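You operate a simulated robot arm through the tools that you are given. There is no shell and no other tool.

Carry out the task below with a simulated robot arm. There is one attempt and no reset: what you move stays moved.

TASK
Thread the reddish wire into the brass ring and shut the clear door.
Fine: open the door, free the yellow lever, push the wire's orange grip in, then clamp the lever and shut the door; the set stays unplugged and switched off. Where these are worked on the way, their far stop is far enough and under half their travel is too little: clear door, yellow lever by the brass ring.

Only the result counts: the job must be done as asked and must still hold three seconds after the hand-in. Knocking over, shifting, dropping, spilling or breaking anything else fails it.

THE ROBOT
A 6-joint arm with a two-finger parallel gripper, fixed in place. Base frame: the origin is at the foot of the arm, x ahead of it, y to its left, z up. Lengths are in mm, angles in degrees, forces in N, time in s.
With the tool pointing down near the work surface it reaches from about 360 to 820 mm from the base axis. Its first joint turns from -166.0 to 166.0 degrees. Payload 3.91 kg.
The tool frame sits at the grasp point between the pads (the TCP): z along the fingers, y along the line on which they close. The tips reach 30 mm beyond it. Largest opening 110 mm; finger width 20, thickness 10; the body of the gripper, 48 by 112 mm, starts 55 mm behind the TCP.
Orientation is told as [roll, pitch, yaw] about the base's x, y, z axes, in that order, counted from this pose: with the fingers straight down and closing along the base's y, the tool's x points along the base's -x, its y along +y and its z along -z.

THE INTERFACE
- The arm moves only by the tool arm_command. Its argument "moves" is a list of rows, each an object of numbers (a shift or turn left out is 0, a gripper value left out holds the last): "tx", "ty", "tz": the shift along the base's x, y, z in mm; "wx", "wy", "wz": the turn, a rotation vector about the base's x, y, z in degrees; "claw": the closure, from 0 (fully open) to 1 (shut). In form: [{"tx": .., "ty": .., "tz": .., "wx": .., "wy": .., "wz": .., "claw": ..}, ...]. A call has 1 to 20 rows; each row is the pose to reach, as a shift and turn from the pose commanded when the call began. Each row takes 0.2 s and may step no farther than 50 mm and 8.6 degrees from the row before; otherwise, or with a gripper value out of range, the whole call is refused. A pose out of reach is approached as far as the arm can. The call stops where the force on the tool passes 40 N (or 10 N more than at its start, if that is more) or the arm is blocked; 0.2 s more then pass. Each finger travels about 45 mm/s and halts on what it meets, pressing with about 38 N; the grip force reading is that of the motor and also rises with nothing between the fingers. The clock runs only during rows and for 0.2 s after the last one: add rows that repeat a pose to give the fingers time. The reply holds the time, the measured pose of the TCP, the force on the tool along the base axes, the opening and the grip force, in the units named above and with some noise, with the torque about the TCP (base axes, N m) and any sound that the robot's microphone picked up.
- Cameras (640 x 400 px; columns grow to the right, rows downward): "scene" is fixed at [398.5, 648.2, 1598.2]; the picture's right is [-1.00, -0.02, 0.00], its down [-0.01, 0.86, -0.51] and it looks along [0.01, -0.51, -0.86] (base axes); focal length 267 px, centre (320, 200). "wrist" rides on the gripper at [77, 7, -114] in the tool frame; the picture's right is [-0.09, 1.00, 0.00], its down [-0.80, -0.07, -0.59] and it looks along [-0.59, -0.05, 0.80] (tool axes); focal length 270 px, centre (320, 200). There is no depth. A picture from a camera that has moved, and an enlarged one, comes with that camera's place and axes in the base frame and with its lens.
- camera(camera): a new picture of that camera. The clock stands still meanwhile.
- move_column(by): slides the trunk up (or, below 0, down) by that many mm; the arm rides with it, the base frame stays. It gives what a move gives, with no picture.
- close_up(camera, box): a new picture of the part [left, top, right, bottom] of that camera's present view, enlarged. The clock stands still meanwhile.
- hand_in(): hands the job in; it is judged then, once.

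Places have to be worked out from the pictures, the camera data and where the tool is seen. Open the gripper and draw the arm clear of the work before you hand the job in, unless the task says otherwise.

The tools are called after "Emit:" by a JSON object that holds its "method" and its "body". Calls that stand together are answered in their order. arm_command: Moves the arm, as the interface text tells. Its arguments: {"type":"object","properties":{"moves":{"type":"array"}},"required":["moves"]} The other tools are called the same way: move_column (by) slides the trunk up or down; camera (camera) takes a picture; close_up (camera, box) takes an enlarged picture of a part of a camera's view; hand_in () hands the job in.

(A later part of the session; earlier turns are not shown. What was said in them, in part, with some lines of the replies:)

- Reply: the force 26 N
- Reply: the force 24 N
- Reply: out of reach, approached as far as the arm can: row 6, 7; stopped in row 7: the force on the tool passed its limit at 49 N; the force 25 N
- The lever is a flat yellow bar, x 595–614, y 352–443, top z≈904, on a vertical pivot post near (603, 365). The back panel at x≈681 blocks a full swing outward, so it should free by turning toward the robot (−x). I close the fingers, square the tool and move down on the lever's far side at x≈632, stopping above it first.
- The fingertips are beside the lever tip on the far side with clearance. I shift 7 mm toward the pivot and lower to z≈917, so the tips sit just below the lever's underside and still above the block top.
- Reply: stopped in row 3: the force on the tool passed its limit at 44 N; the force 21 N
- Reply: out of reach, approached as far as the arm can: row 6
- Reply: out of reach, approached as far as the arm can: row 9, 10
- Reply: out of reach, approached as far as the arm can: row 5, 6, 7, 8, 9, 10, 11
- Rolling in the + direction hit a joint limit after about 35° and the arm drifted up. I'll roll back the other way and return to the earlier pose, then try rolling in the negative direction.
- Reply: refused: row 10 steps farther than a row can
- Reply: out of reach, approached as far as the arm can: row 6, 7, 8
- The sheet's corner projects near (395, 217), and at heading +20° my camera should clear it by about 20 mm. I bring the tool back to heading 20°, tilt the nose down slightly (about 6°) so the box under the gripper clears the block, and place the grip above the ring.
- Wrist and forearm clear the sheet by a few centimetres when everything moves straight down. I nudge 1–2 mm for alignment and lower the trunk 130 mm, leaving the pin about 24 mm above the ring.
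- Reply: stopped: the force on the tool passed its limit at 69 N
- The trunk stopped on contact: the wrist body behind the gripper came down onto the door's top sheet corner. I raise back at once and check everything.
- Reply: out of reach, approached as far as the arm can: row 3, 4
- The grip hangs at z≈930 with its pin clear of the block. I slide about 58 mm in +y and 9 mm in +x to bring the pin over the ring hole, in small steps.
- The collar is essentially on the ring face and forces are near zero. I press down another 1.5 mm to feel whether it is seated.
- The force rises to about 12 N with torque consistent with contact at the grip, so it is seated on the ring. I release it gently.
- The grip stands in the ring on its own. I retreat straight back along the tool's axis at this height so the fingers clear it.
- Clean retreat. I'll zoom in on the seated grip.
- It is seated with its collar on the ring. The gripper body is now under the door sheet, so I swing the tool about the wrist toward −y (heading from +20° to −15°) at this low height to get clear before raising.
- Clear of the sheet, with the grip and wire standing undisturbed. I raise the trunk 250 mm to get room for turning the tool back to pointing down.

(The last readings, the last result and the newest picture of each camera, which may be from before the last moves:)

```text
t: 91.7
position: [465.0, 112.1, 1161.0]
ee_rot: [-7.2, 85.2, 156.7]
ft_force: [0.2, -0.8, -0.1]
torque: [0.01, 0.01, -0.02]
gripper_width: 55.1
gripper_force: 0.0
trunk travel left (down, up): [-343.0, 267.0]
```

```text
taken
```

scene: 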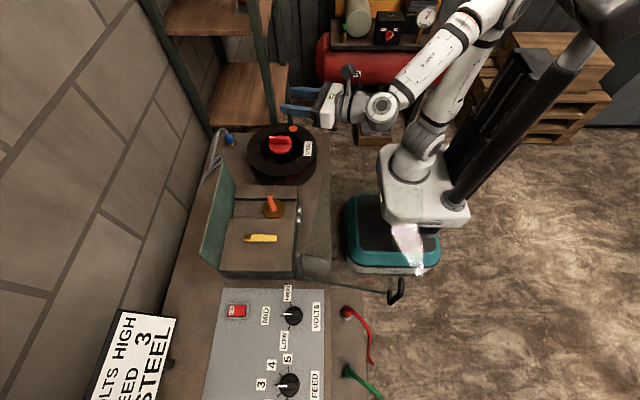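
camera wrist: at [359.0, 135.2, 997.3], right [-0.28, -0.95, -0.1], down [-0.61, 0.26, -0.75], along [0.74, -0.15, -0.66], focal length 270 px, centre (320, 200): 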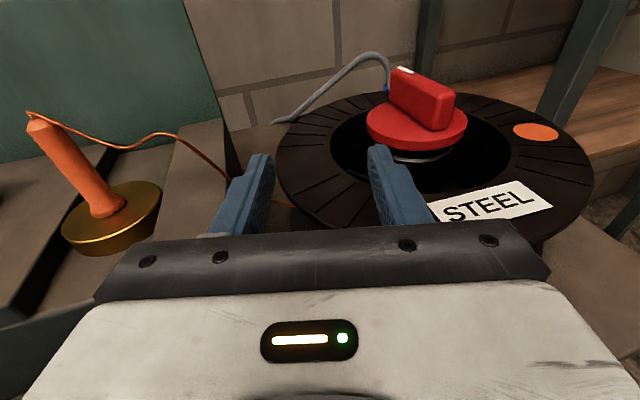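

Now I roll the empty tool back by 180° in two stages.

Emit:
{"method": "arm_command", "body": {"moves": [{"wx": 7.83, "wy": -2.26, "wz": -0.68}, {"wx": 15.66, "wy": -4.52, "wz": -1.36}, {"wx": 23.49, "wy": -6.78, "wz": -2.04}, {"wx": 31.32, "wy": -9.04, "wz": -2.72}, {"wx": 39.15, "wy": -11.3, "wz": -3.4}, {"wx": 46.98, "wy": -13.56, "wz": -4.08}, {"wx": 54.81, "wy": -15.82, "wz": -4.76}, {"wx": 62.64, "wy": -18.08, "wz": -5.44}, {"wx": 70.47, "wy": -20.34, "wz": -6.12}, {"wx": 78.3, "wy": -22.6, "wz": -6.8}, {"wx": 86.13, "wy": -24.86, "wz": -7.48}]}}

Emit:
{"method": "arm_command", "body": {"moves": [{"wx": 7.83, "wy": -2.26, "wz": -0.68}, {"wx": 15.66, "wy": -4.52, "wz": -1.36}, {"wx": 23.49, "wy": -6.78, "wz": -2.04}, {"wx": 31.32, "wy": -9.04, "wz": -2.72}, {"wx": 39.15, "wy": -11.3, "wz": -3.4}, {"wx": 46.98, "wy": -13.56, "wz": -4.08}, {"wx": 54.81, "wy": -15.82, "wz": -4.76}, {"wx": 62.64, "wy": -18.08, "wz": -5.44}, {"wx": 70.47, "wy": -20.34, "wz": -6.12}, {"wx": 78.3, "wy": -22.6, "wz": -6.8}, {"wx": 86.13, "wy": -24.86, "wz": -7.48}]}}

```text
t: 94.1
position: [465.0, 114.9, 1161.9]
ee_rot: [-85.2, -0.7, 73.9]
ft_force: [0.0, -0.1, 0.2]
torque: [0.0, -0.04, 0.02]
gripper_width: 55.3
gripper_force: 0.0
trunk travel left (down, up): [-343.0, 267.0]
```

```text
t: 96.5
position: [463.4, 113.8, 1161.0]
ee_rot: [7.6, -85.2, -23.9]
ft_force: [-0.2, 0.2, -0.1]
torque: [0.02, 0.0, 0.03]
gripper_width: 55.4
gripper_force: 0.1
trunk travel left (down, up): [-343.0, 267.0]
```

Camera-down again, at heading −16°. Now I pitch the tool down to vertical while lowering somewhat.

Emit:
{"method": "arm_command", "body": {"moves": [{"wx": 2.38, "wy": 8.16, "tz": -5}, {"wx": 4.76, "wy": 16.3, "tz": -12}, {"wx": 7.14, "wy": 24.5, "tz": -20}, {"wx": 9.5, "wy": 32.6, "tz": -30}, {"wx": 11.9, "wy": 40.8, "tz": -42}, {"wx": 14.3, "wy": 49.0, "tz": -55}, {"wx": 16.7, "wy": 57.1, "tz": -68}, {"wx": 19.0, "wy": 65.3, "tz": -80}, {"wx": 21.4, "wy": 73.4, "tz": -90}, {"wx": 23.8, "wy": 81.6, "tz": -97}]}}

Emit:
{"method": "camera", "body": {"camera": "scene"}}

```text
t: 98.7
position: [465.6, 111.9, 1064.5]
ee_rot: [0.1, -0.1, -16.7]
ft_force: [-0.5, 0.3, -0.6]
torque: [0.01, -0.01, 0.0]
gripper_width: 55.0
gripper_force: 0.1
trunk travel left (down, up): [-343.0, 267.0]
```

```text
taken
```

scene: 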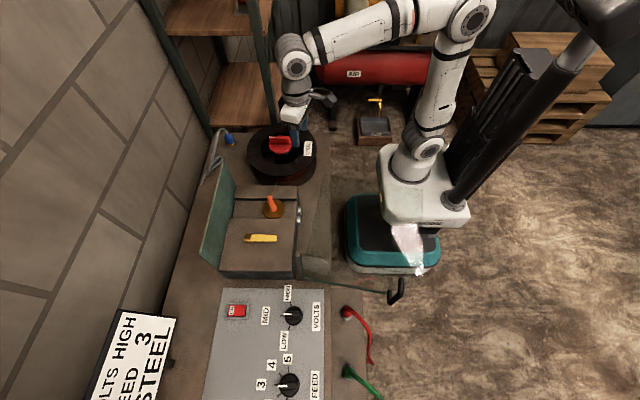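

Tool is vertical again. I raise the trunk back to its starting height so the forearm stays above everything.

Emit:
{"method": "move_column", "body": {"by": 207}}

Emit:
{"method": "arm_command", "body": {"moves": [{"tx": 10, "ty": 20, "tz": -20, "wz": 8.3}, {"tx": 20, "ty": 45, "tz": -50, "wz": 16.7}, {"tx": 30, "ty": 75, "tz": -85, "wz": 16.7}, {"tx": 38, "ty": 105, "tz": -120, "wz": 16.7}, {"tx": 44, "ty": 130, "tz": -155, "wz": 16.7}]}}

Emit:
{"method": "camera", "body": {"camera": "wrist"}}

Emit:
{"method": "camera", "body": {"camera": "scene"}}

```text
t: 100.9
position: [465.1, 112.5, 1270.2]
ee_rot: [0.1, -0.3, -16.7]
ft_force: [0.5, 0.2, -0.5]
torque: [-0.04, -0.01, 0.0]
gripper_width: 54.8
gripper_force: 0.1
trunk travel left (down, up): [-550.0, 60.0]
```

```text
t: 102.1
position: [511.1, 242.4, 1113.6]
ee_rot: [0.2, -0.3, 0.1]
ft_force: [-0.1, 0.7, 0.2]
torque: [-0.04, 0.01, -0.01]
gripper_width: 54.9
gripper_force: 0.0
trunk travel left (down, up): [-550.0, 60.0]
```

```text
taken
camera wrist: at [433.0, 248.0, 1228.1], right [0.09, 1.0, 0.0], down [0.8, -0.07, 0.6], along [0.6, -0.05, -0.8], focal length 270 px, centre (320, 200)
```

wrist: 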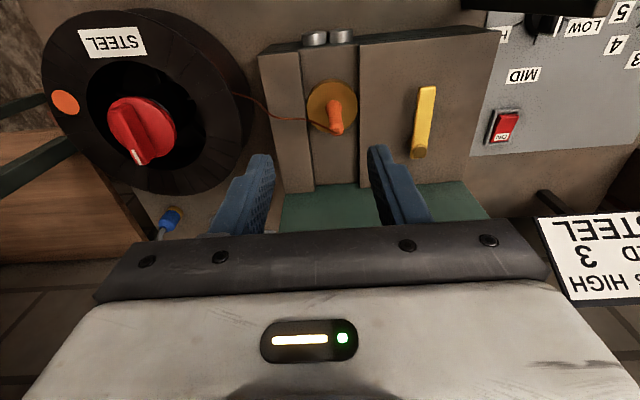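

```text
taken
```

scene: 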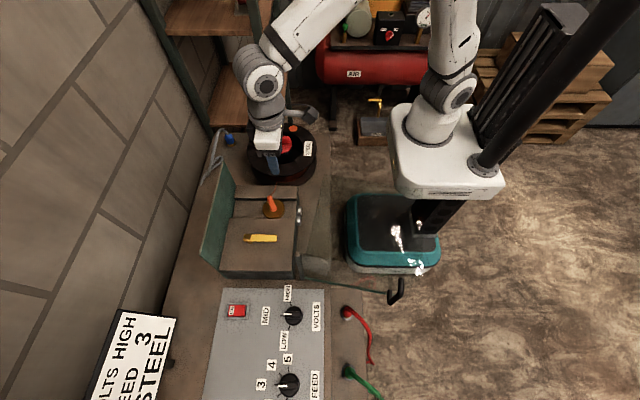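

Looking at the grip from above, I zoom to judge its lean and seating.

Emit:
{"method": "close_up", "body": {"camera": "wrist", "box": [280, 60, 400, 150]}}

Emit:
{"method": "close_up", "body": {"camera": "scene", "box": [255, 185, 295, 225]}}

```text
4.44 times, centred on (340, 105) of wrist
camera zoom: at [433.0, 248.0, 1228.1], right [0.09, 1.0, 0.0], down [0.8, -0.07, 0.6], along [0.6, -0.05, -0.8], focal length 1201 px, centre (231, 622)
```

zoom: 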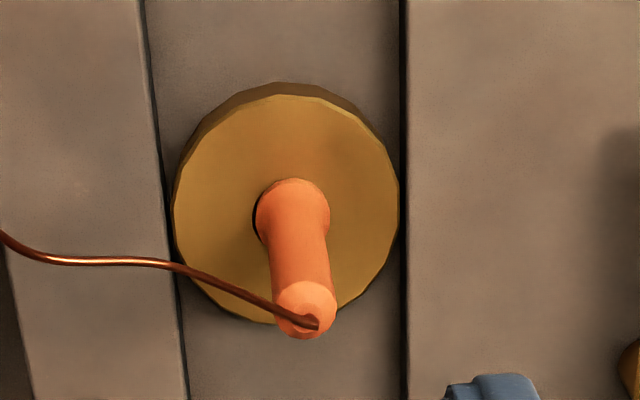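

```text
10.00 times, centred on (275, 205) of scene
camera zoom: at [398.5, 648.2, 1598.2], right [-1.0, -0.02, 0.0], down [-0.01, 0.86, -0.51], along [0.01, -0.51, -0.86], focal length 2670 px, centre (770, 150)
```

zoom: 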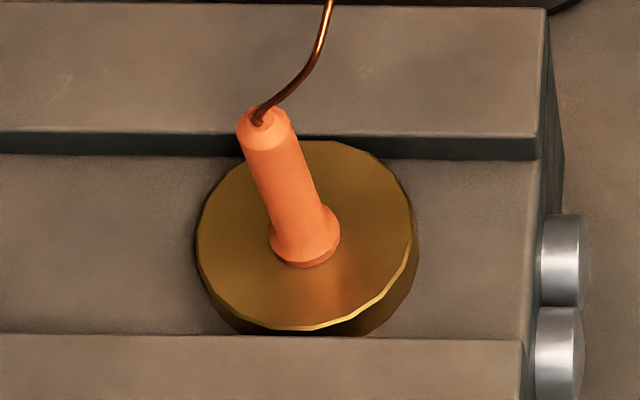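

The grip stands nearly vertical and seated. To make sure it is fully pushed in, I'll press gently on its top with closed fingertips: first move over it at about (548, 255) with the tips well above.

Emit:
{"method": "arm_command", "body": {"moves": [{"tx": 18, "ty": 6, "tz": -20, "claw": 1}, {"tx": 37, "ty": 12.6, "tz": -50}, {"tx": 37, "ty": 12.6, "tz": -85}, {"tx": 37, "ty": 12.6, "tz": -103}, {"tx": 37, "ty": 12.6, "tz": -103}]}}

Emit:
{"method": "close_up", "body": {"camera": "scene", "box": [240, 170, 310, 220]}}

Emit:
{"method": "camera", "body": {"camera": "wrist"}}

```text
t: 103.3
position: [545.6, 256.0, 1012.4]
ee_rot: [0.1, -0.4, -0.1]
ft_force: [-0.3, 0.6, -0.3]
torque: [-0.01, -0.01, -0.03]
gripper_width: 0.0
gripper_force: 37.5
trunk travel left (down, up): [-550.0, 60.0]
```

```text
8.00 times, centred on (275, 195) of scene
camera zoom: at [398.5, 648.2, 1598.2], right [-1.0, -0.02, 0.0], down [-0.01, 0.86, -0.51], along [0.01, -0.51, -0.86], focal length 2136 px, centre (680, 240)
```

zoom: 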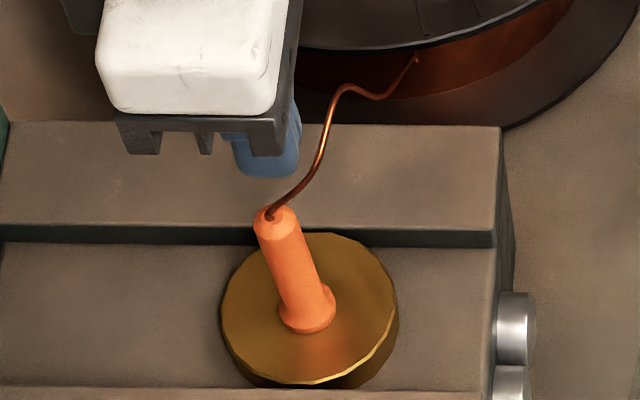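

```text
taken
camera wrist: at [467.9, 261.5, 1126.0], right [0.09, 1.0, 0.0], down [0.8, -0.07, 0.6], along [0.6, -0.05, -0.8], focal length 270 px, centre (320, 200)
```

wrist: 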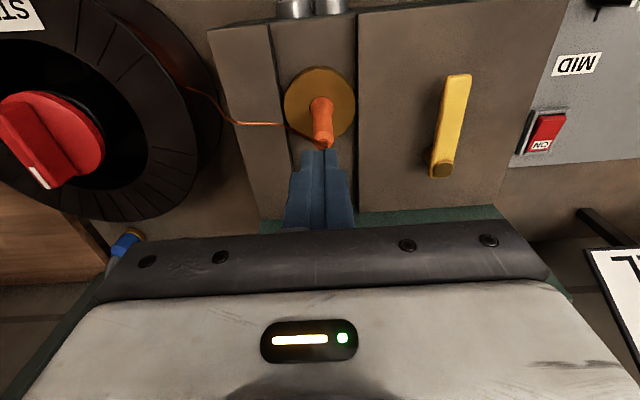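

The fingertips are centred over the grip's top. I descend slowly to contact and press lightly.

Emit:
{"method": "arm_command", "body": {"moves": [{"tx": 2, "tz": -10}, {"tx": 2, "tz": -20}, {"tx": 2, "tz": -24}, {"tx": 2, "tz": -27}]}}

Emit:
{"method": "arm_command", "body": {"moves": [{"tz": -2}, {"tz": -4}]}}

```text
t: 104.3
position: [548.1, 256.4, 984.6]
ee_rot: [0.1, -0.2, -0.1]
ft_force: [-0.8, 0.5, -0.1]
torque: [0.01, -0.01, 0.01]
gripper_width: 0.0
gripper_force: 37.8
trunk travel left (down, up): [-550.0, 60.0]
```

```text
t: 104.9
position: [547.1, 255.0, 981.4]
ee_rot: [0.1, -0.1, 0.0]
ft_force: [-0.1, -0.1, -0.1]
torque: [0.0, -0.01, -0.02]
gripper_width: 0.2
gripper_force: 37.6
trunk travel left (down, up): [-550.0, 60.0]
```

No contact yet with the tips near z≈951. I continue in small steps.

Emit:
{"method": "arm_command", "body": {"moves": [{"tz": -2}, {"tz": -4}]}}

Emit:
{"method": "close_up", "body": {"camera": "scene", "box": [240, 170, 310, 220]}}

```text
t: 105.5
position: [546.6, 255.8, 977.6]
ee_rot: [0.1, -0.2, 0.0]
ft_force: [0.4, -0.3, 0.0]
torque: [0.0, -0.02, 0.01]
gripper_width: 0.0
gripper_force: 37.6
trunk travel left (down, up): [-550.0, 60.0]
```

```text
8.00 times, centred on (275, 195) of scene
camera zoom: at [398.5, 648.2, 1598.2], right [-1.0, -0.02, 0.0], down [-0.01, 0.86, -0.51], along [0.01, -0.51, -0.86], focal length 2136 px, centre (680, 240)
```

zoom: 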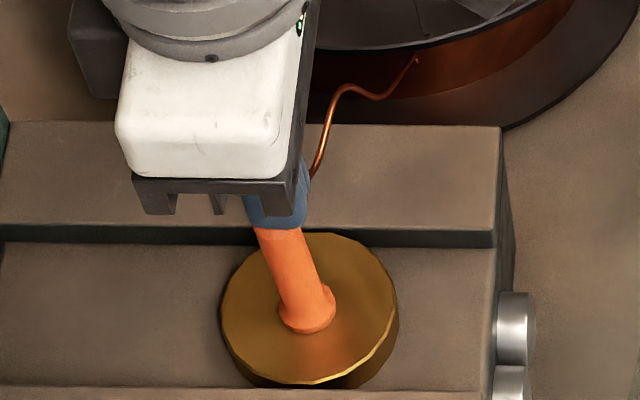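

Fingers are just at the grip's top now. Two more small steps down.

Emit:
{"method": "arm_command", "body": {"moves": [{"tz": -1.5}, {"tz": -3}]}}

```text
t: 106.1
position: [547.7, 255.0, 974.3]
ee_rot: [0.2, -0.4, 0.0]
ft_force: [0.0, -0.7, 4.2]
torque: [0.05, 0.02, 0.01]
gripper_width: 0.0
gripper_force: 37.9
trunk travel left (down, up): [-550.0, 60.0]
```

Contact at tip z≈944 (4 N). That matches the grip's 69 mm length standing on the ring face, so it is seated. I press 1.5 mm more for a firm push.

Emit:
{"method": "arm_command", "body": {"moves": [{"tz": -0.8}, {"tz": -1.5}]}}

```text
t: 106.7
position: [547.8, 255.4, 975.2]
ee_rot: [0.2, -0.5, 0.0]
ft_force: [-0.5, -0.4, 18.5]
torque: [0.03, 0.06, -0.02]
gripper_width: 0.1
gripper_force: 37.9
trunk travel left (down, up): [-550.0, 60.0]
```

18.5 N and rigid. One more 0.8 mm for a firm ~28 N push, then I lift off straight up.

Emit:
{"method": "arm_command", "body": {"moves": [{"tz": -0.8}, {"tz": -0.8}]}}

Emit:
{"method": "arm_command", "body": {"moves": [{"tz": 5}, {"tz": 25}, {"tz": 60}, {"tz": 100}]}}

Emit:
{"method": "camera", "body": {"camera": "wrist"}}

Emit:
{"method": "close_up", "body": {"camera": "scene", "box": [240, 170, 310, 220]}}

```text
t: 107.3
position: [547.2, 255.2, 974.8]
ee_rot: [0.2, -0.6, 0.0]
ft_force: [0.2, 1.2, 29.8]
torque: [0.04, 0.07, -0.02]
gripper_width: 0.0
gripper_force: 37.7
trunk travel left (down, up): [-550.0, 60.0]
```

```text
t: 108.3
position: [548.4, 252.3, 1072.2]
ee_rot: [0.1, -0.3, -0.1]
ft_force: [0.9, 0.0, -0.3]
torque: [0.02, 0.04, -0.02]
gripper_width: 0.1
gripper_force: 37.7
trunk travel left (down, up): [-550.0, 60.0]
```

```text
taken
camera wrist: at [470.3, 258.1, 1186.4], right [0.09, 1.0, 0.0], down [0.8, -0.07, 0.6], along [0.59, -0.05, -0.8], focal length 270 px, centre (320, 200)
```

wrist: 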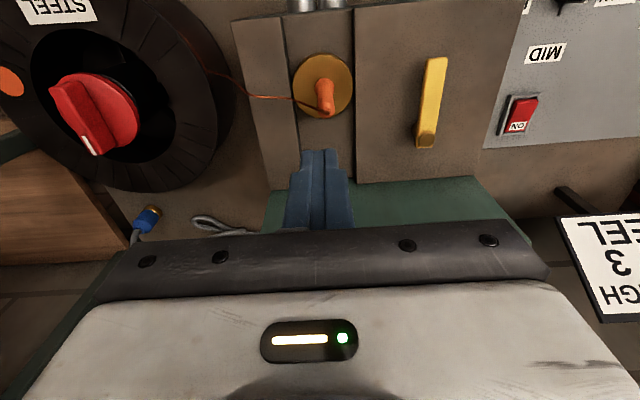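

```text
8.00 times, centred on (275, 195) of scene
camera zoom: at [398.5, 648.2, 1598.2], right [-1.0, -0.02, 0.0], down [-0.01, 0.86, -0.51], along [0.01, -0.51, -0.86], focal length 2136 px, centre (680, 240)
```

zoom: 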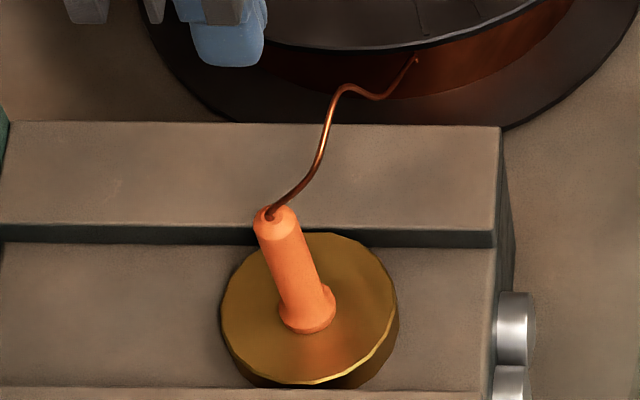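

The grip is firmly seated. Next is the lever: I move above the gap on its −y side at about (546, 335) and check before lowering.

Emit:
{"method": "arm_command", "body": {"moves": [{"ty": 40}, {"tx": -1, "ty": 80, "tz": -10}, {"tx": -1, "ty": 80, "tz": -50}, {"tx": -1, "ty": 80, "tz": -90}, {"tx": -1, "ty": 80, "tz": -110}]}}

Emit:
{"method": "camera", "body": {"camera": "wrist"}}

Emit:
{"method": "close_up", "body": {"camera": "scene", "box": [200, 180, 320, 270]}}

```text
t: 109.5
position: [546.9, 334.6, 962.4]
ee_rot: [0.1, -0.3, 0.0]
ft_force: [-1.1, -0.1, -0.2]
torque: [0.01, 0.01, -0.04]
gripper_width: 0.3
gripper_force: 38.0
trunk travel left (down, up): [-550.0, 60.0]
```

```text
taken
camera wrist: at [469.1, 340.4, 1076.7], right [0.09, 1.0, 0.0], down [0.8, -0.07, 0.6], along [0.6, -0.05, -0.8], focal length 270 px, centre (320, 200)
```

wrist: 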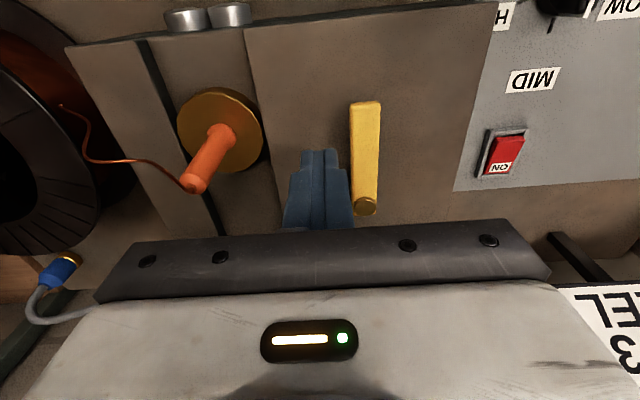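

```text
4.44 times, centred on (260, 225) of scene
camera zoom: at [398.5, 648.2, 1598.2], right [-1.0, -0.02, 0.0], down [-0.01, 0.86, -0.51], along [0.01, -0.51, -0.86], focal length 1187 px, centre (587, 89)
```

zoom: 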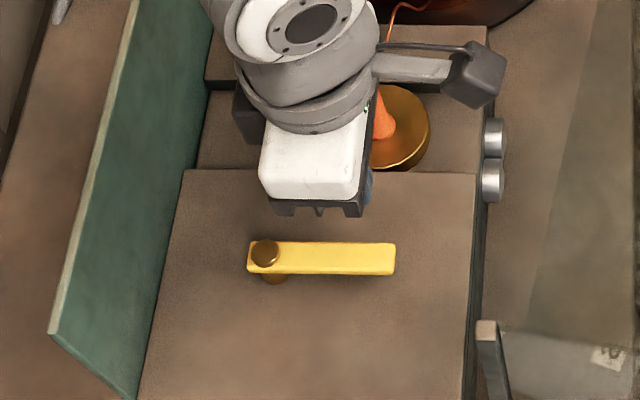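

Fingers are between the ring and the lever, clear of both. I lower to z≈917, then push the lever back around its pivot along an arc toward +y.

Emit:
{"method": "arm_command", "body": {"moves": [{"tz": -20}, {"tz": -40}, {"tz": -45}]}}

Emit:
{"method": "arm_command", "body": {"moves": [{"tx": -2.5, "ty": 6}, {"tx": -4.5, "ty": 12}, {"tx": -6, "ty": 19}, {"tx": -6.8, "ty": 25}, {"tx": -7, "ty": 30.5}, {"tx": -6.8, "ty": 36}, {"tx": -6, "ty": 41.5}, {"tx": -4.8, "ty": 46.8}, {"tx": -3, "ty": 52}]}}

Emit:
{"method": "close_up", "body": {"camera": "scene", "box": [200, 180, 320, 270]}}

Emit:
{"method": "camera", "body": {"camera": "wrist"}}

```text
t: 110.3
position: [547.3, 335.2, 917.4]
ee_rot: [0.0, -0.3, 0.0]
ft_force: [0.0, -0.2, -0.5]
torque: [-0.03, 0.02, 0.01]
gripper_width: 0.0
gripper_force: 38.1
trunk travel left (down, up): [-550.0, 60.0]
```

```text
t: 112.3
position: [545.1, 387.4, 917.4]
ee_rot: [0.1, -0.3, 0.0]
ft_force: [0.1, -0.6, 0.5]
torque: [-0.02, -0.01, -0.02]
gripper_width: 0.1
gripper_force: 38.1
trunk travel left (down, up): [-550.0, 60.0]
```

```text
4.44 times, centred on (260, 225) of scene
camera zoom: at [398.5, 648.2, 1598.2], right [-1.0, -0.02, 0.0], down [-0.01, 0.86, -0.51], along [0.01, -0.51, -0.86], focal length 1187 px, centre (587, 89)
```

zoom: 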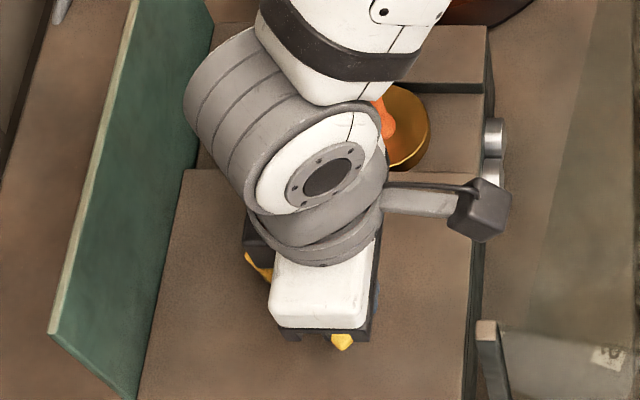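

```text
taken
camera wrist: at [466.6, 393.4, 1030.8], right [0.09, 1.0, 0.0], down [0.8, -0.07, 0.6], along [0.6, -0.05, -0.8], focal length 270 px, centre (320, 200)
```

wrist: 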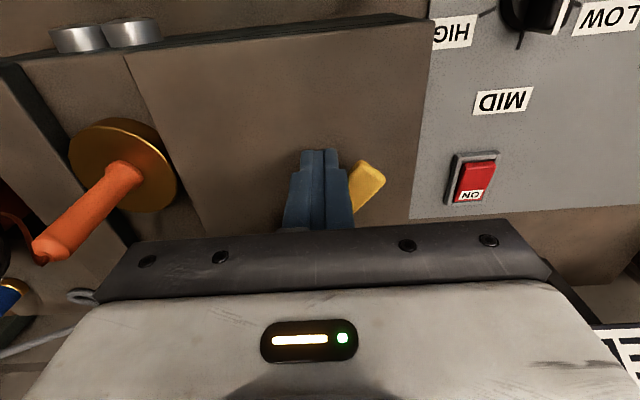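

The lever is about 40% back, with negligible force. I continue the arc.

Emit:
{"method": "arm_command", "body": {"moves": [{"tx": 1.4, "ty": 4.6}, {"tx": 3.2, "ty": 9.2}, {"tx": 6.2, "ty": 13.7}, {"tx": 9.5, "ty": 18.2}, {"tx": 13.3, "ty": 22.2}, {"tx": 17.3, "ty": 26}, {"tx": 21.7, "ty": 29.3}, {"tx": 26.3, "ty": 32.3}, {"tx": 31.2, "ty": 34.9}]}}

Emit:
{"method": "camera", "body": {"camera": "wrist"}}

```text
t: 114.3
position: [575.1, 422.1, 918.1]
ee_rot: [0.1, -0.3, 0.0]
ft_force: [0.0, -0.7, 0.9]
torque: [-0.02, 0.02, 0.0]
gripper_width: 0.0
gripper_force: 37.4
trunk travel left (down, up): [-550.0, 60.0]
```

```text
taken
camera wrist: at [497.2, 427.6, 1031.7], right [0.09, 1.0, 0.0], down [0.8, -0.07, 0.6], along [0.6, -0.05, -0.8], focal length 270 px, centre (320, 200)
```

wrist: 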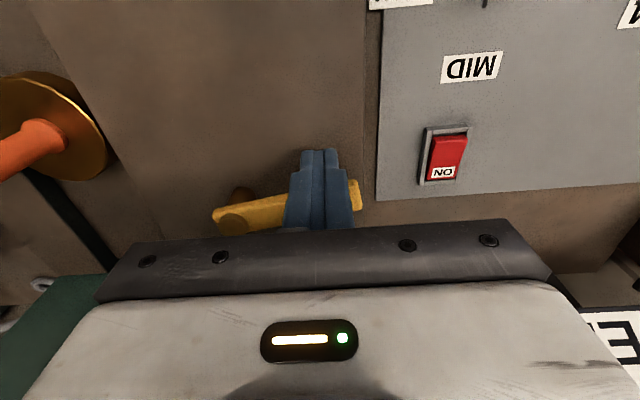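

Nearly back. I push the last bit in small +x steps until the stop is felt.

Emit:
{"method": "arm_command", "body": {"moves": [{"tx": 2.5, "ty": 1}, {"tx": 5, "ty": 2}, {"tx": 7, "ty": 2.5}, {"tx": 9, "ty": 3}]}}

```text
t: 115.3
position: [583.4, 425.4, 917.0]
ee_rot: [0.0, -0.3, 0.0]
ft_force: [-0.8, 0.4, 1.0]
torque: [0.03, 0.02, 0.01]
gripper_width: 0.1
gripper_force: 37.7
trunk travel left (down, up): [-550.0, 60.0]
```

Emit:
{"method": "arm_command", "body": {"moves": [{"tx": 1.5}, {"tx": 3}, {"tx": 4.5}]}}

Emit:
{"method": "camera", "body": {"camera": "wrist"}}

```text
t: 116.1
position: [584.8, 426.3, 917.6]
ee_rot: [0.1, -0.1, -0.1]
ft_force: [-18.4, -0.5, 0.0]
torque: [0.07, 0.37, -0.03]
gripper_width: 0.0
gripper_force: 38.2
trunk travel left (down, up): [-550.0, 60.0]
```

```text
taken
camera wrist: at [508.1, 431.5, 1031.9], right [0.09, 1.0, 0.0], down [0.8, -0.07, 0.6], along [0.59, -0.05, -0.8], focal length 270 px, centre (320, 200)
```

wrist: 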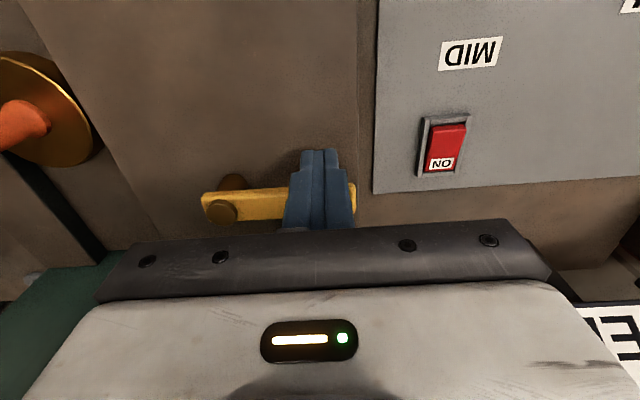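

The stop is felt (18 N) and the lever is back in its clamped position along +y. I back off, rise, and check the compartment.

Emit:
{"method": "arm_command", "body": {"moves": [{"tx": -6}, {"tx": -12}, {"tx": -12, "tz": 30}, {"tx": -12, "tz": 75}, {"tx": -12, "tz": 120}, {"tx": -20, "ty": -20, "tz": 160}, {"tx": -30, "ty": -45, "tz": 195}, {"tx": -45, "ty": -70, "tz": 215}]}}

Emit:
{"method": "camera", "body": {"camera": "wrist"}}

Emit:
{"method": "close_up", "body": {"camera": "scene", "box": [190, 170, 320, 290]}}

```text
t: 117.9
position: [544.4, 352.7, 1132.6]
ee_rot: [0.1, -0.3, 0.0]
ft_force: [0.2, 0.1, 0.4]
torque: [0.01, -0.01, -0.02]
gripper_width: 0.0
gripper_force: 37.5
trunk travel left (down, up): [-550.0, 60.0]
```

```text
taken
camera wrist: at [466.6, 359.2, 1246.3], right [0.09, 1.0, 0.0], down [0.8, -0.07, 0.6], along [0.6, -0.05, -0.8], focal length 270 px, centre (320, 200)
```

wrist: 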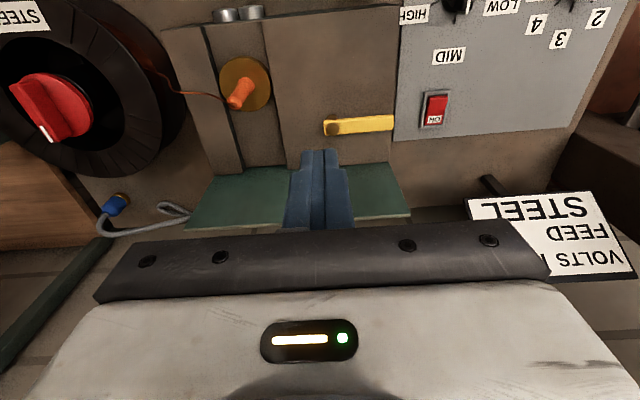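

```text
3.33 times, centred on (255, 230) of scene
camera zoom: at [398.5, 648.2, 1598.2], right [-1.0, -0.02, 0.0], down [-0.01, 0.86, -0.51], along [0.01, -0.51, -0.86], focal length 890 px, centre (537, 100)
```

zoom: 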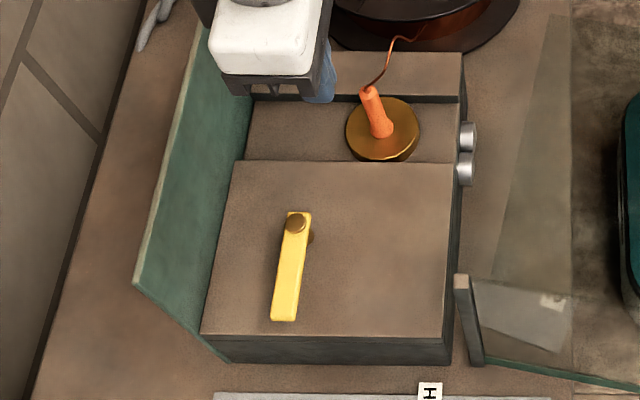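

Compartment state is right: grip in the ring and lever back along +y. Now I go to the open door's handle, near (216, 520), turning the tool to +80° so the fingers straddle the bar and the wrist has range for closing.

Emit:
{"method": "arm_command", "body": {"moves": [{"tx": -33, "ty": 17, "wz": 8, "claw": 0.4}, {"tx": -66, "ty": 34, "wz": 16}, {"tx": -99, "ty": 50, "wz": 24}, {"tx": -132, "ty": 67, "wz": 32}, {"tx": -165, "ty": 84, "wz": 40}, {"tx": -198, "ty": 101, "wz": 48}, {"tx": -231, "ty": 118, "wz": 56}, {"tx": -264, "ty": 135, "wz": 64}, {"tx": -297, "ty": 152, "wz": 72}, {"tx": -328, "ty": 168, "wz": 80}]}}

Emit:
{"method": "camera", "body": {"camera": "wrist"}}

Emit:
{"method": "close_up", "body": {"camera": "scene", "box": [290, 200, 450, 320]}}

```text
t: 120.1
position: [214.6, 522.0, 1132.9]
ee_rot: [0.1, -0.3, 80.0]
ft_force: [0.2, -0.5, 1.0]
torque: [0.02, -0.02, -0.01]
gripper_width: 65.6
gripper_force: 0.0
trunk travel left (down, up): [-550.0, 60.0]
```

```text
taken
camera wrist: at [193.8, 446.0, 1247.2], right [-0.97, 0.26, 0.0], down [0.21, 0.77, 0.6], along [0.15, 0.58, -0.8], focal length 270 px, centre (320, 200)
```

wrist: 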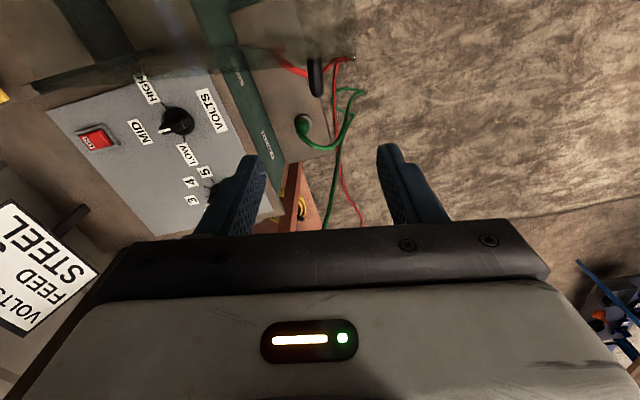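

```text
3.33 times, centred on (370, 260) of scene
camera zoom: at [398.5, 648.2, 1598.2], right [-1.0, -0.02, 0.0], down [-0.01, 0.86, -0.51], along [0.01, -0.51, -0.86], focal length 890 px, centre (153, 0)
```

zoom: 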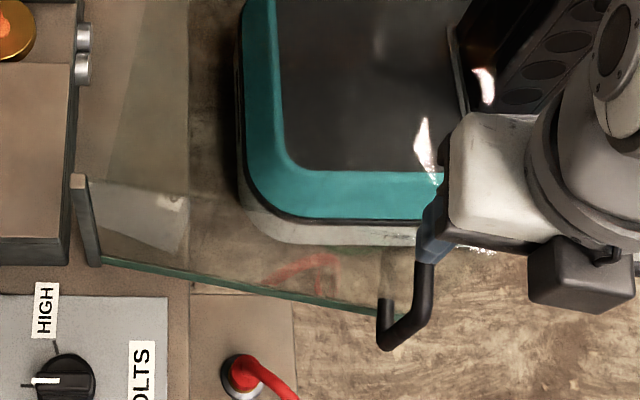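

The handle bar appears exactly where expected, at (216, 520), with the door at ≈99.7°. I lower the open fingers around the bar to z≈955.

Emit:
{"method": "arm_command", "body": {"moves": [{"tx": 1, "ty": -1.5, "tz": -45}, {"tx": 1, "ty": -1.5, "tz": -90}, {"tx": 1, "ty": -1.5, "tz": -130}, {"tx": 1, "ty": -1.5, "tz": -160}, {"tx": 1, "ty": -1.5, "tz": -178}]}}

Emit:
{"method": "camera", "body": {"camera": "wrist"}}

Emit:
{"method": "close_up", "body": {"camera": "scene", "box": [290, 200, 450, 320]}}

```text
t: 121.3
position: [215.6, 519.5, 955.1]
ee_rot: [0.1, -0.2, 79.9]
ft_force: [0.2, -1.1, -1.2]
torque: [-0.01, -0.01, -0.01]
gripper_width: 65.9
gripper_force: 0.1
trunk travel left (down, up): [-550.0, 60.0]
```

```text
taken
camera wrist: at [195.9, 444.0, 1069.1], right [-0.97, 0.26, 0.0], down [0.21, 0.77, 0.6], along [0.15, 0.58, -0.8], focal length 270 px, centre (320, 200)
```

wrist: 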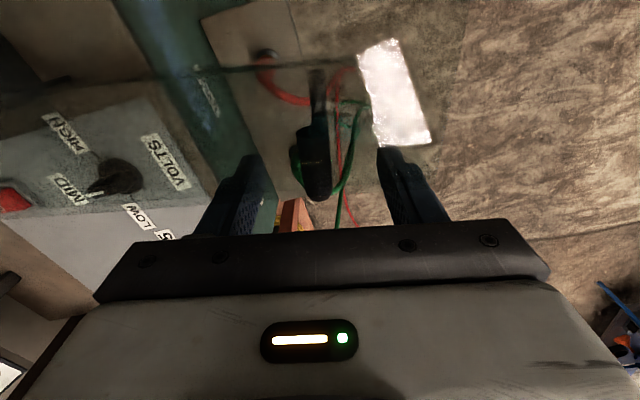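

```text
3.33 times, centred on (370, 260) of scene
camera zoom: at [398.5, 648.2, 1598.2], right [-1.0, -0.02, 0.0], down [-0.01, 0.86, -0.51], along [0.01, -0.51, -0.86], focal length 890 px, centre (153, 0)
```

zoom: 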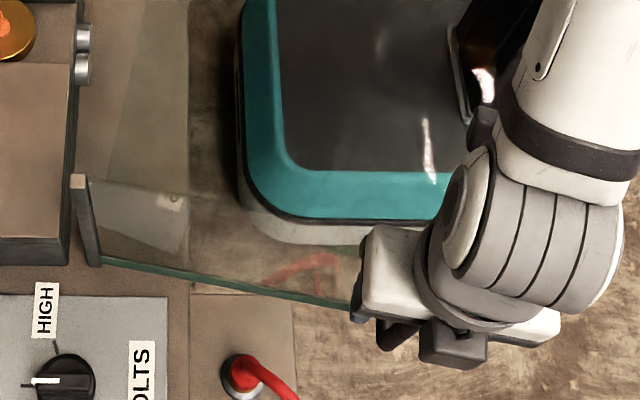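

The bar is between the fingers. I close to grip it.

Emit:
{"method": "arm_command", "body": {"moves": [{"claw": 0.7}, {"claw": 0.9}, {"claw": 1}, {"claw": 1}, {"claw": 1}]}}

```text
t: 122.5
position: [216.2, 518.5, 955.5]
ee_rot: [0.1, -0.3, 80.0]
ft_force: [3.8, -0.9, -0.7]
torque: [0.02, -0.32, 0.01]
gripper_width: 13.9
gripper_force: 44.9
trunk travel left (down, up): [-550.0, 60.0]
```

Gripped. I start closing along the same arc, turning the tool with the door, and check forces after the first few degrees.

Emit:
{"method": "arm_command", "body": {"moves": [{"tx": -2.2, "ty": -7.4, "wz": 1.8}, {"tx": -4.2, "ty": -14.6, "wz": 3.6}, {"tx": -5.7, "ty": -20.7, "wz": 5.1}, {"tx": -7.1, "ty": -26.9, "wz": 6.6}]}}

```text
t: 123.5
position: [209.9, 493.4, 956.0]
ee_rot: [0.1, -0.4, 86.6]
ft_force: [5.7, -2.6, 1.5]
torque: [-0.99, -0.4, -0.1]
gripper_width: 14.2
gripper_force: 45.2
trunk travel left (down, up): [-550.0, 60.0]
```

Forces are small. I continue closing to about 57°.

Emit:
{"method": "arm_command", "body": {"moves": [{"tx": -2.1, "ty": -12.5, "wz": 3}, {"tx": -3.6, "ty": -25, "wz": 6}, {"tx": -4.5, "ty": -37.7, "wz": 9}, {"tx": -4.7, "ty": -50.3, "wz": 12}, {"tx": -4.2, "ty": -63, "wz": 15}, {"tx": -3.1, "ty": -75.6, "wz": 18}, {"tx": -1.2, "ty": -88.1, "wz": 21}, {"tx": 1.3, "ty": -100.5, "wz": 24}, {"tx": 4.4, "ty": -112.7, "wz": 27}, {"tx": 8.1, "ty": -124.8, "wz": 30}, {"tx": 12.4, "ty": -136.7, "wz": 33}, {"tx": 17.4, "ty": -148.3, "wz": 36}]}}

Emit:
{"method": "camera", "body": {"camera": "scene"}}

```text
t: 126.0
position: [222.6, 352.4, 955.6]
ee_rot: [-0.1, -0.4, 120.8]
ft_force: [-4.8, -3.5, 22.7]
torque: [-0.17, 0.14, -0.32]
gripper_width: 13.6
gripper_force: 45.3
trunk travel left (down, up): [-550.0, 60.0]
stopped in row 12: the force on the tool passed its limit at 42 N (the readings are from after the stop); the commanded pose is now the measured one
```

```text
taken
```

scene: 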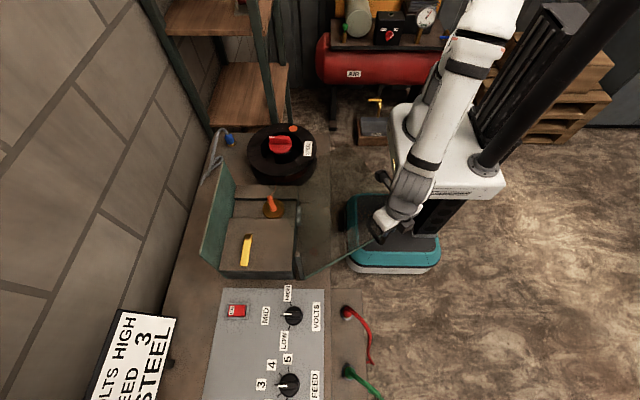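

It stopped at ≈59° with a 23 N upward force: the tool has crept slightly low on the bar. I relieve it by raising 1.2 mm and continue in smaller steps.

Emit:
{"method": "arm_command", "body": {"moves": [{"tz": 1.2}, {"tx": 1.8, "ty": -4.2, "tz": 1.2, "wz": 1.1}, {"tx": 3.7, "ty": -8.5, "tz": 1.2, "wz": 2.2}, {"tx": 6.4, "ty": -14.2, "tz": 1.2, "wz": 3.7}, {"tx": 9.2, "ty": -19.9, "tz": 1.2, "wz": 5.2}]}}

```text
t: 127.2
position: [231.9, 332.1, 955.1]
ee_rot: [0.1, -0.3, 126.0]
ft_force: [-9.9, -6.7, -8.9]
torque: [1.28, 0.34, -0.18]
gripper_width: 14.0
gripper_force: 44.8
trunk travel left (down, up): [-550.0, 60.0]
```

Good. A small radial force remains, so I shift outward about 0.8 mm and continue to 36°.

Emit:
{"method": "arm_command", "body": {"moves": [{"tx": -0.7, "ty": -0.4, "tz": -0.3}, {"tx": 2.4, "ty": -5.9, "tz": -0.3, "wz": 1.5}, {"tx": 5.6, "ty": -11.4, "tz": -0.3, "wz": 3}, {"tx": 8.9, "ty": -16.8, "tz": -0.3, "wz": 4.5}, {"tx": 12.3, "ty": -22.1, "tz": -0.3, "wz": 6}, {"tx": 15.9, "ty": -27.3, "tz": -0.3, "wz": 7.5}, {"tx": 19.6, "ty": -32.5, "tz": -0.3, "wz": 9}, {"tx": 23.4, "ty": -37.5, "tz": -0.3, "wz": 10.5}, {"tx": 27.4, "ty": -42.4, "tz": -0.3, "wz": 12}, {"tx": 31.5, "ty": -47.2, "tz": -0.3, "wz": 13.5}, {"tx": 35.7, "ty": -51.9, "tz": -0.3, "wz": 15}, {"tx": 40.1, "ty": -56.5, "tz": -0.3, "wz": 16.5}, {"tx": 44.5, "ty": -61, "tz": -0.3, "wz": 18}]}}

Emit:
{"method": "camera", "body": {"camera": "scene"}}

```text
t: 130.0
position: [277.8, 271.6, 954.7]
ee_rot: [0.2, -0.4, 144.0]
ft_force: [-7.4, -8.2, -20.8]
torque: [0.26, -0.2, -0.17]
gripper_width: 14.0
gripper_force: 45.1
trunk travel left (down, up): [-550.0, 60.0]
```

```text
taken
```

scene: 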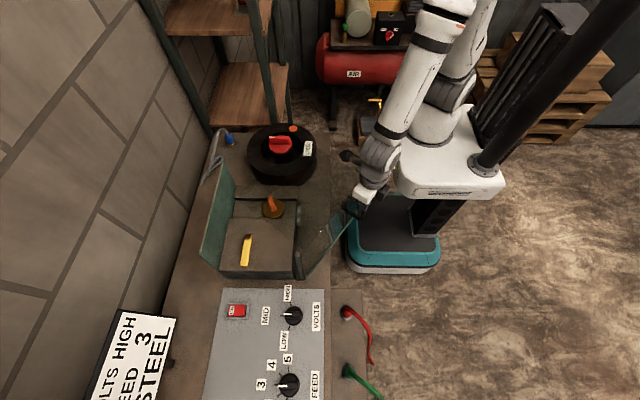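

At 36° now, with Fz −21 N, so I lower 0.8 mm and ease outward a little, then continue to 18°.

Emit:
{"method": "arm_command", "body": {"moves": [{"tx": -0.4, "ty": -0.4, "tz": -0.8}, {"tx": 4.1, "ty": -4.7, "tz": -0.8, "wz": 1.5}, {"tx": 8.8, "ty": -8.9, "tz": -0.8, "wz": 3}, {"tx": 13.7, "ty": -13, "tz": -0.8, "wz": 4.5}, {"tx": 18.6, "ty": -17.1, "tz": -0.8, "wz": 6}, {"tx": 23.6, "ty": -20.9, "tz": -0.8, "wz": 7.5}, {"tx": 28.7, "ty": -24.6, "tz": -0.8, "wz": 9}, {"tx": 33.9, "ty": -28.2, "tz": -0.8, "wz": 10.5}, {"tx": 39.2, "ty": -31.7, "tz": -0.8, "wz": 12}, {"tx": 44.6, "ty": -35, "tz": -0.8, "wz": 13.5}, {"tx": 50, "ty": -38.2, "tz": -0.8, "wz": 15}, {"tx": 55.6, "ty": -41.2, "tz": -0.8, "wz": 16.5}, {"tx": 61.2, "ty": -44.1, "tz": -0.8, "wz": 18}]}}

```text
t: 132.8
position: [339.1, 226.2, 956.0]
ee_rot: [-0.3, -0.1, 162.0]
ft_force: [-0.1, 0.4, 32.2]
torque: [-0.18, 0.85, -0.11]
gripper_width: 14.2
gripper_force: 45.0
trunk travel left (down, up): [-550.0, 60.0]
```

At 18°, with Fz +32 N, so I raise 1.2 mm to relieve it and continue to about 6°.

Emit:
{"method": "arm_command", "body": {"moves": [{"tz": 1.2}, {"tx": 5.7, "ty": -2.7, "tz": 1.2, "wz": 1.5}, {"tx": 11.5, "ty": -5.3, "tz": 1.2, "wz": 3}, {"tx": 17.4, "ty": -7.7, "tz": 1.2, "wz": 4.5}, {"tx": 23.3, "ty": -10, "tz": 1.2, "wz": 6}, {"tx": 29.2, "ty": -12.1, "tz": 1.2, "wz": 7.5}, {"tx": 35.2, "ty": -14.1, "tz": 1.2, "wz": 9}]}}

Emit:
{"method": "close_up", "body": {"camera": "scene", "box": [190, 140, 350, 290]}}

```text
t: 134.4
position: [373.8, 213.8, 955.1]
ee_rot: [0.1, -0.4, 171.1]
ft_force: [-0.1, -0.6, -1.0]
torque: [0.3, -0.87, -0.05]
gripper_width: 13.9
gripper_force: 45.0
trunk travel left (down, up): [-550.0, 60.0]
```

```text
2.67 times, centred on (270, 215) of scene
camera zoom: at [398.5, 648.2, 1598.2], right [-1.0, -0.02, 0.0], down [-0.01, 0.86, -0.51], along [0.01, -0.51, -0.86], focal length 712 px, centre (453, 160)
```

zoom: 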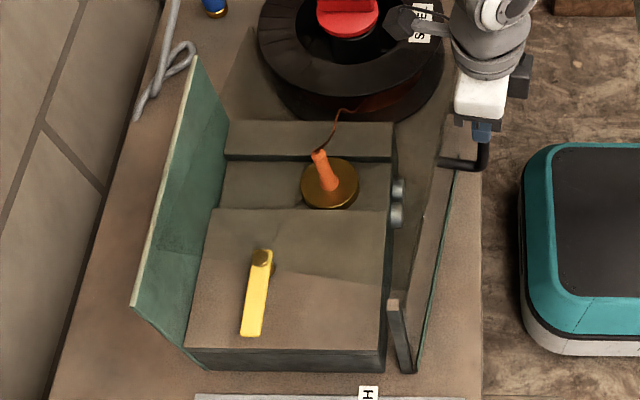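

Door at about 9° with almost no force, and the sheet passes well above the grip. I close the rest in small steps, expecting contact near the end.

Emit:
{"method": "arm_command", "body": {"moves": [{"tx": 6.1, "ty": -1.8, "wz": 1.5}, {"tx": 12.2, "ty": -3.4, "wz": 3}, {"tx": 18.4, "ty": -4.9, "wz": 4.5}, {"tx": 24.6, "ty": -6.2, "wz": 6}, {"tx": 30.7, "ty": -7.4, "wz": 7.5}, {"tx": 34, "ty": -7.9, "wz": 8.2}]}}

Emit:
{"method": "close_up", "body": {"camera": "scene", "box": [190, 140, 350, 290]}}

```text
t: 135.8
position: [406.7, 206.6, 954.9]
ee_rot: [0.0, -0.3, 179.2]
ft_force: [-0.4, -6.0, -4.9]
torque: [0.16, -0.82, 0.01]
gripper_width: 13.9
gripper_force: 44.3
trunk travel left (down, up): [-550.0, 60.0]
```

```text
2.67 times, centred on (270, 215) of scene
camera zoom: at [398.5, 648.2, 1598.2], right [-1.0, -0.02, 0.0], down [-0.01, 0.86, -0.51], along [0.01, -0.51, -0.86], focal length 712 px, centre (453, 160)
```

zoom: 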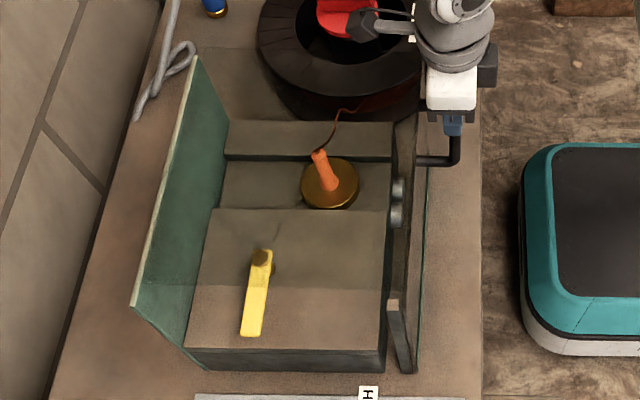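

Almost shut (about 1°). I push the last few millimetres in +x until the stop resists.

Emit:
{"method": "arm_command", "body": {"moves": [{"tx": 1.5, "ty": -0.3, "wz": 0.4}, {"tx": 3, "ty": -0.5, "wz": 0.8}, {"tx": 4.5, "ty": -0.6, "wz": 0.9}, {"tx": 6, "ty": -0.6, "wz": 0.9}]}}

```text
t: 136.8
position: [411.2, 204.8, 956.0]
ee_rot: [0.2, -0.4, -179.9]
ft_force: [-15.3, -0.3, -8.0]
torque: [0.53, -0.72, -0.1]
gripper_width: 14.0
gripper_force: 44.8
trunk travel left (down, up): [-550.0, 60.0]
```

The closed stop resists (−15 N) at x≈411, the same as the handle's starting place. One firm extra millimetre, then I open the fingers and lift straight off.

Emit:
{"method": "arm_command", "body": {"moves": [{"tx": 0.6}, {"tx": 1.2}, {"tx": 1.2}]}}

Emit:
{"method": "arm_command", "body": {"moves": [{"tx": -1, "claw": 0.8}, {"tx": -2, "claw": 0.6}, {"tx": -2, "claw": 0.5}, {"tx": -2, "claw": 0.5}, {"tx": -2, "claw": 0.5}]}}

Emit:
{"method": "close_up", "body": {"camera": "scene", "box": [260, 140, 350, 290]}}

```text
t: 137.6
position: [411.4, 204.5, 953.9]
ee_rot: [0.3, -0.4, -179.9]
ft_force: [-28.5, 4.2, -12.3]
torque: [0.57, 1.18, -0.09]
gripper_width: 13.8
gripper_force: 44.6
trunk travel left (down, up): [-550.0, 60.0]
```

```text
t: 138.8
position: [412.5, 204.8, 954.9]
ee_rot: [-0.1, -0.3, -179.9]
ft_force: [-0.4, -0.2, 0.0]
torque: [-0.03, 0.05, 0.0]
gripper_width: 54.8
gripper_force: 0.1
trunk travel left (down, up): [-550.0, 60.0]
```

```text
2.67 times, centred on (305, 215) of scene
camera zoom: at [398.5, 648.2, 1598.2], right [-1.0, -0.02, 0.0], down [-0.01, 0.86, -0.51], along [0.01, -0.51, -0.86], focal length 712 px, centre (360, 160)
```

zoom: 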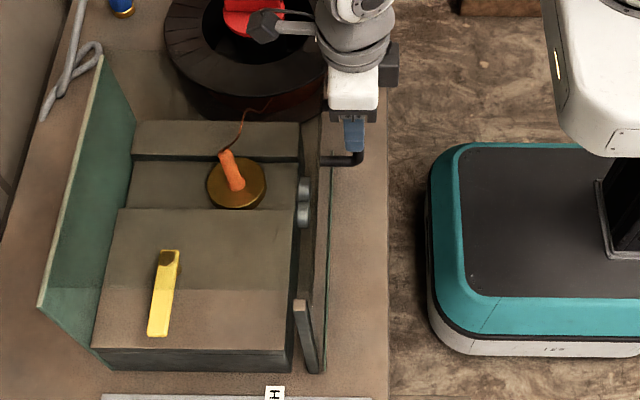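

Released, with the door shut. I lift straight up, then draw the arm back clear of the work.

Emit:
{"method": "arm_command", "body": {"moves": [{"tz": 25}, {"tz": 55}, {"tz": 95}, {"tz": 140}, {"tz": 185}, {"tx": -20, "ty": 10, "tz": 225}, {"tx": -45, "ty": 25, "tz": 260}, {"tx": -70, "ty": 45, "tz": 290}]}}

Emit:
{"method": "camera", "body": {"camera": "scene"}}

Emit:
{"method": "close_up", "body": {"camera": "scene", "box": [190, 110, 350, 290]}}

Emit:
{"method": "close_up", "body": {"camera": "scene", "box": [255, 185, 295, 225]}}

```text
t: 140.6
position: [343.8, 251.1, 1247.5]
ee_rot: [0.0, -0.3, -179.9]
ft_force: [0.5, 0.9, -0.1]
torque: [0.04, -0.01, 0.01]
gripper_width: 55.2
gripper_force: 0.1
trunk travel left (down, up): [-550.0, 60.0]
```

```text
taken
```

scene: 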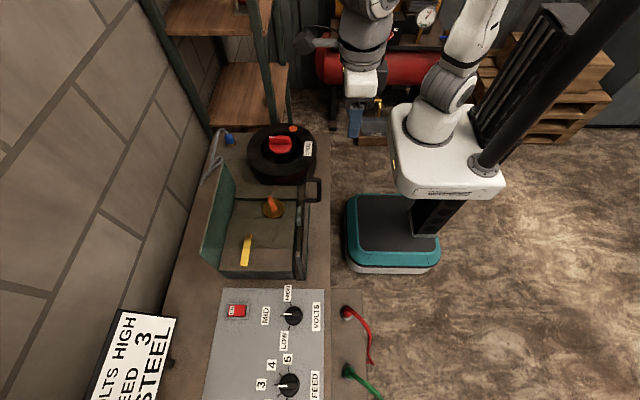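

```text
2.22 times, centred on (270, 200) of scene
camera zoom: at [398.5, 648.2, 1598.2], right [-1.0, -0.02, 0.0], down [-0.01, 0.86, -0.51], along [0.01, -0.51, -0.86], focal length 593 px, centre (431, 200)
```

zoom: 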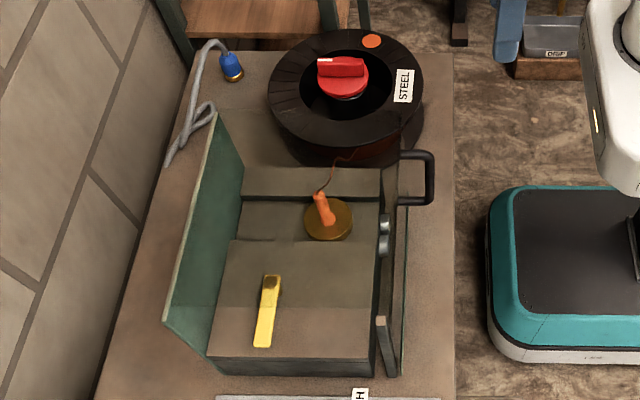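

```text
10.00 times, centred on (275, 205) of scene
camera zoom: at [398.5, 648.2, 1598.2], right [-1.0, -0.02, 0.0], down [-0.01, 0.86, -0.51], along [0.01, -0.51, -0.86], focal length 2670 px, centre (770, 150)
```

zoom: 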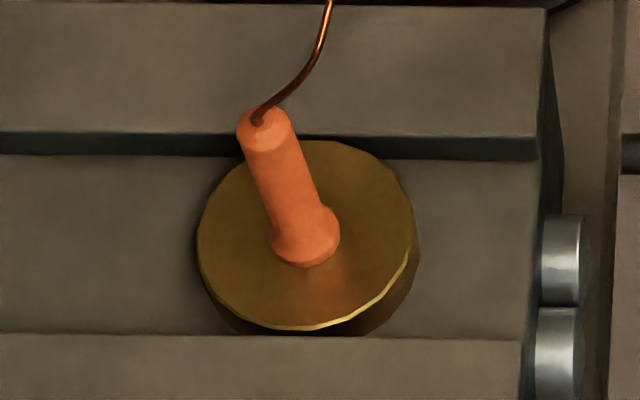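

The door looks shut, lever clamped, grip in the ring, plug and switch untouched. I compare the door with the starting close-up before handing in.

Emit:
{"method": "close_up", "body": {"camera": "scene", "box": [180, 180, 340, 280]}}

Emit:
{"method": "close_up", "body": {"camera": "scene", "box": [80, 270, 400, 400]}}

```text
4.00 times, centred on (260, 230) of scene
camera zoom: at [398.5, 648.2, 1598.2], right [-1.0, -0.02, 0.0], down [-0.01, 0.86, -0.51], along [0.01, -0.51, -0.86], focal length 1068 px, centre (560, 80)
```

zoom: 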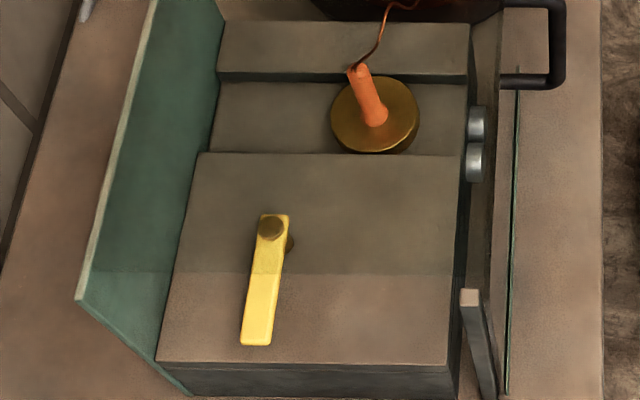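

```text
2.00 times, centred on (240, 335) of scene
camera zoom: at [398.5, 648.2, 1598.2], right [-1.0, -0.02, 0.0], down [-0.01, 0.86, -0.51], along [0.01, -0.51, -0.86], focal length 534 px, centre (480, -70)
```

zoom: 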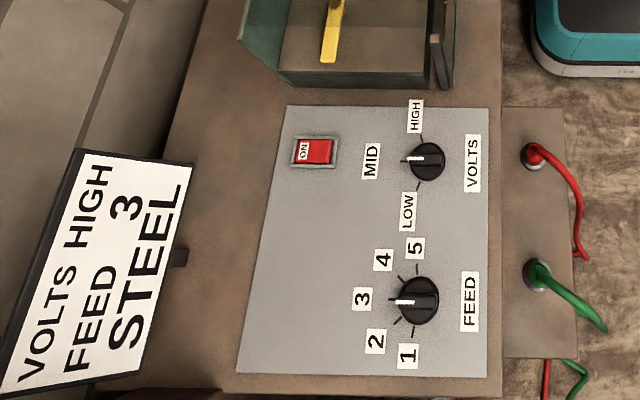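

Door, lever and panel match their starting positions, and the grip stands in the ring. I open the gripper fully and move a bit further off, then hand in.

Emit:
{"method": "arm_command", "body": {"moves": [{"tx": -15, "ty": 15, "tz": 15, "claw": 0}, {"tx": -25, "ty": 28, "tz": 20, "claw": 0}, {"tx": -25, "ty": 28, "tz": 20}, {"tx": -25, "ty": 28, "tz": 20}, {"tx": -25, "ty": 28, "tz": 20}, {"tx": -25, "ty": 28, "tz": 20}]}}

Emit:
{"method": "close_up", "body": {"camera": "scene", "box": [190, 110, 350, 290]}}

```text
t: 142.0
position: [318.0, 277.5, 1264.8]
ee_rot: [0.1, -0.3, -179.9]
ft_force: [-0.1, 0.0, -0.5]
torque: [-0.03, 0.01, 0.03]
gripper_width: 110.0
gripper_force: 0.1
trunk travel left (down, up): [-550.0, 60.0]
```

```text
2.22 times, centred on (270, 200) of scene
camera zoom: at [398.5, 648.2, 1598.2], right [-1.0, -0.02, 0.0], down [-0.01, 0.86, -0.51], along [0.01, -0.51, -0.86], focal length 593 px, centre (431, 200)
```

zoom: 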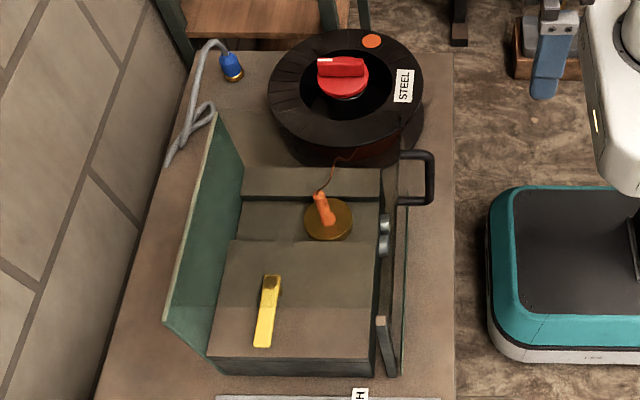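

Everything holds: wire threaded in the brass ring, lever clamped, clear door shut, plug still out, arm clear and gripper open. I hand in.

Emit:
{"method": "hand_in", "body": {}}

```text
The job is handed in.
```

The reddish wire is threaded into the brass ring and the clear door is shut; I've handed the job in. The hand-in gave no verdict, so what follows is from my own pictures and force readings.

- **Wire:** the orange grip stands in the ring with its collar on the ring face. I pressed it down with about 30 N and it did not move any further.
- **Lever:** I freed the yellow lever to its far stop before inserting the grip. Afterwards I turned it back until it met the stop at its starting position.
- **Door:** I opened it to about 100°, then closed it until it met its stop at the handle's starting place.
- **Set:** still unplugged, and the switch and knobs look the same as at the start.

**Contact with the door:** while I lowered the arm toward the ring, the wrist came down on the open door's top sheet and the force reached 69 N before the move stopped. I saw no damage or displacement afterwards.

The spool also turned a few degrees when I lifted the grip off it.

The arm is drawn clear and the gripper is open.
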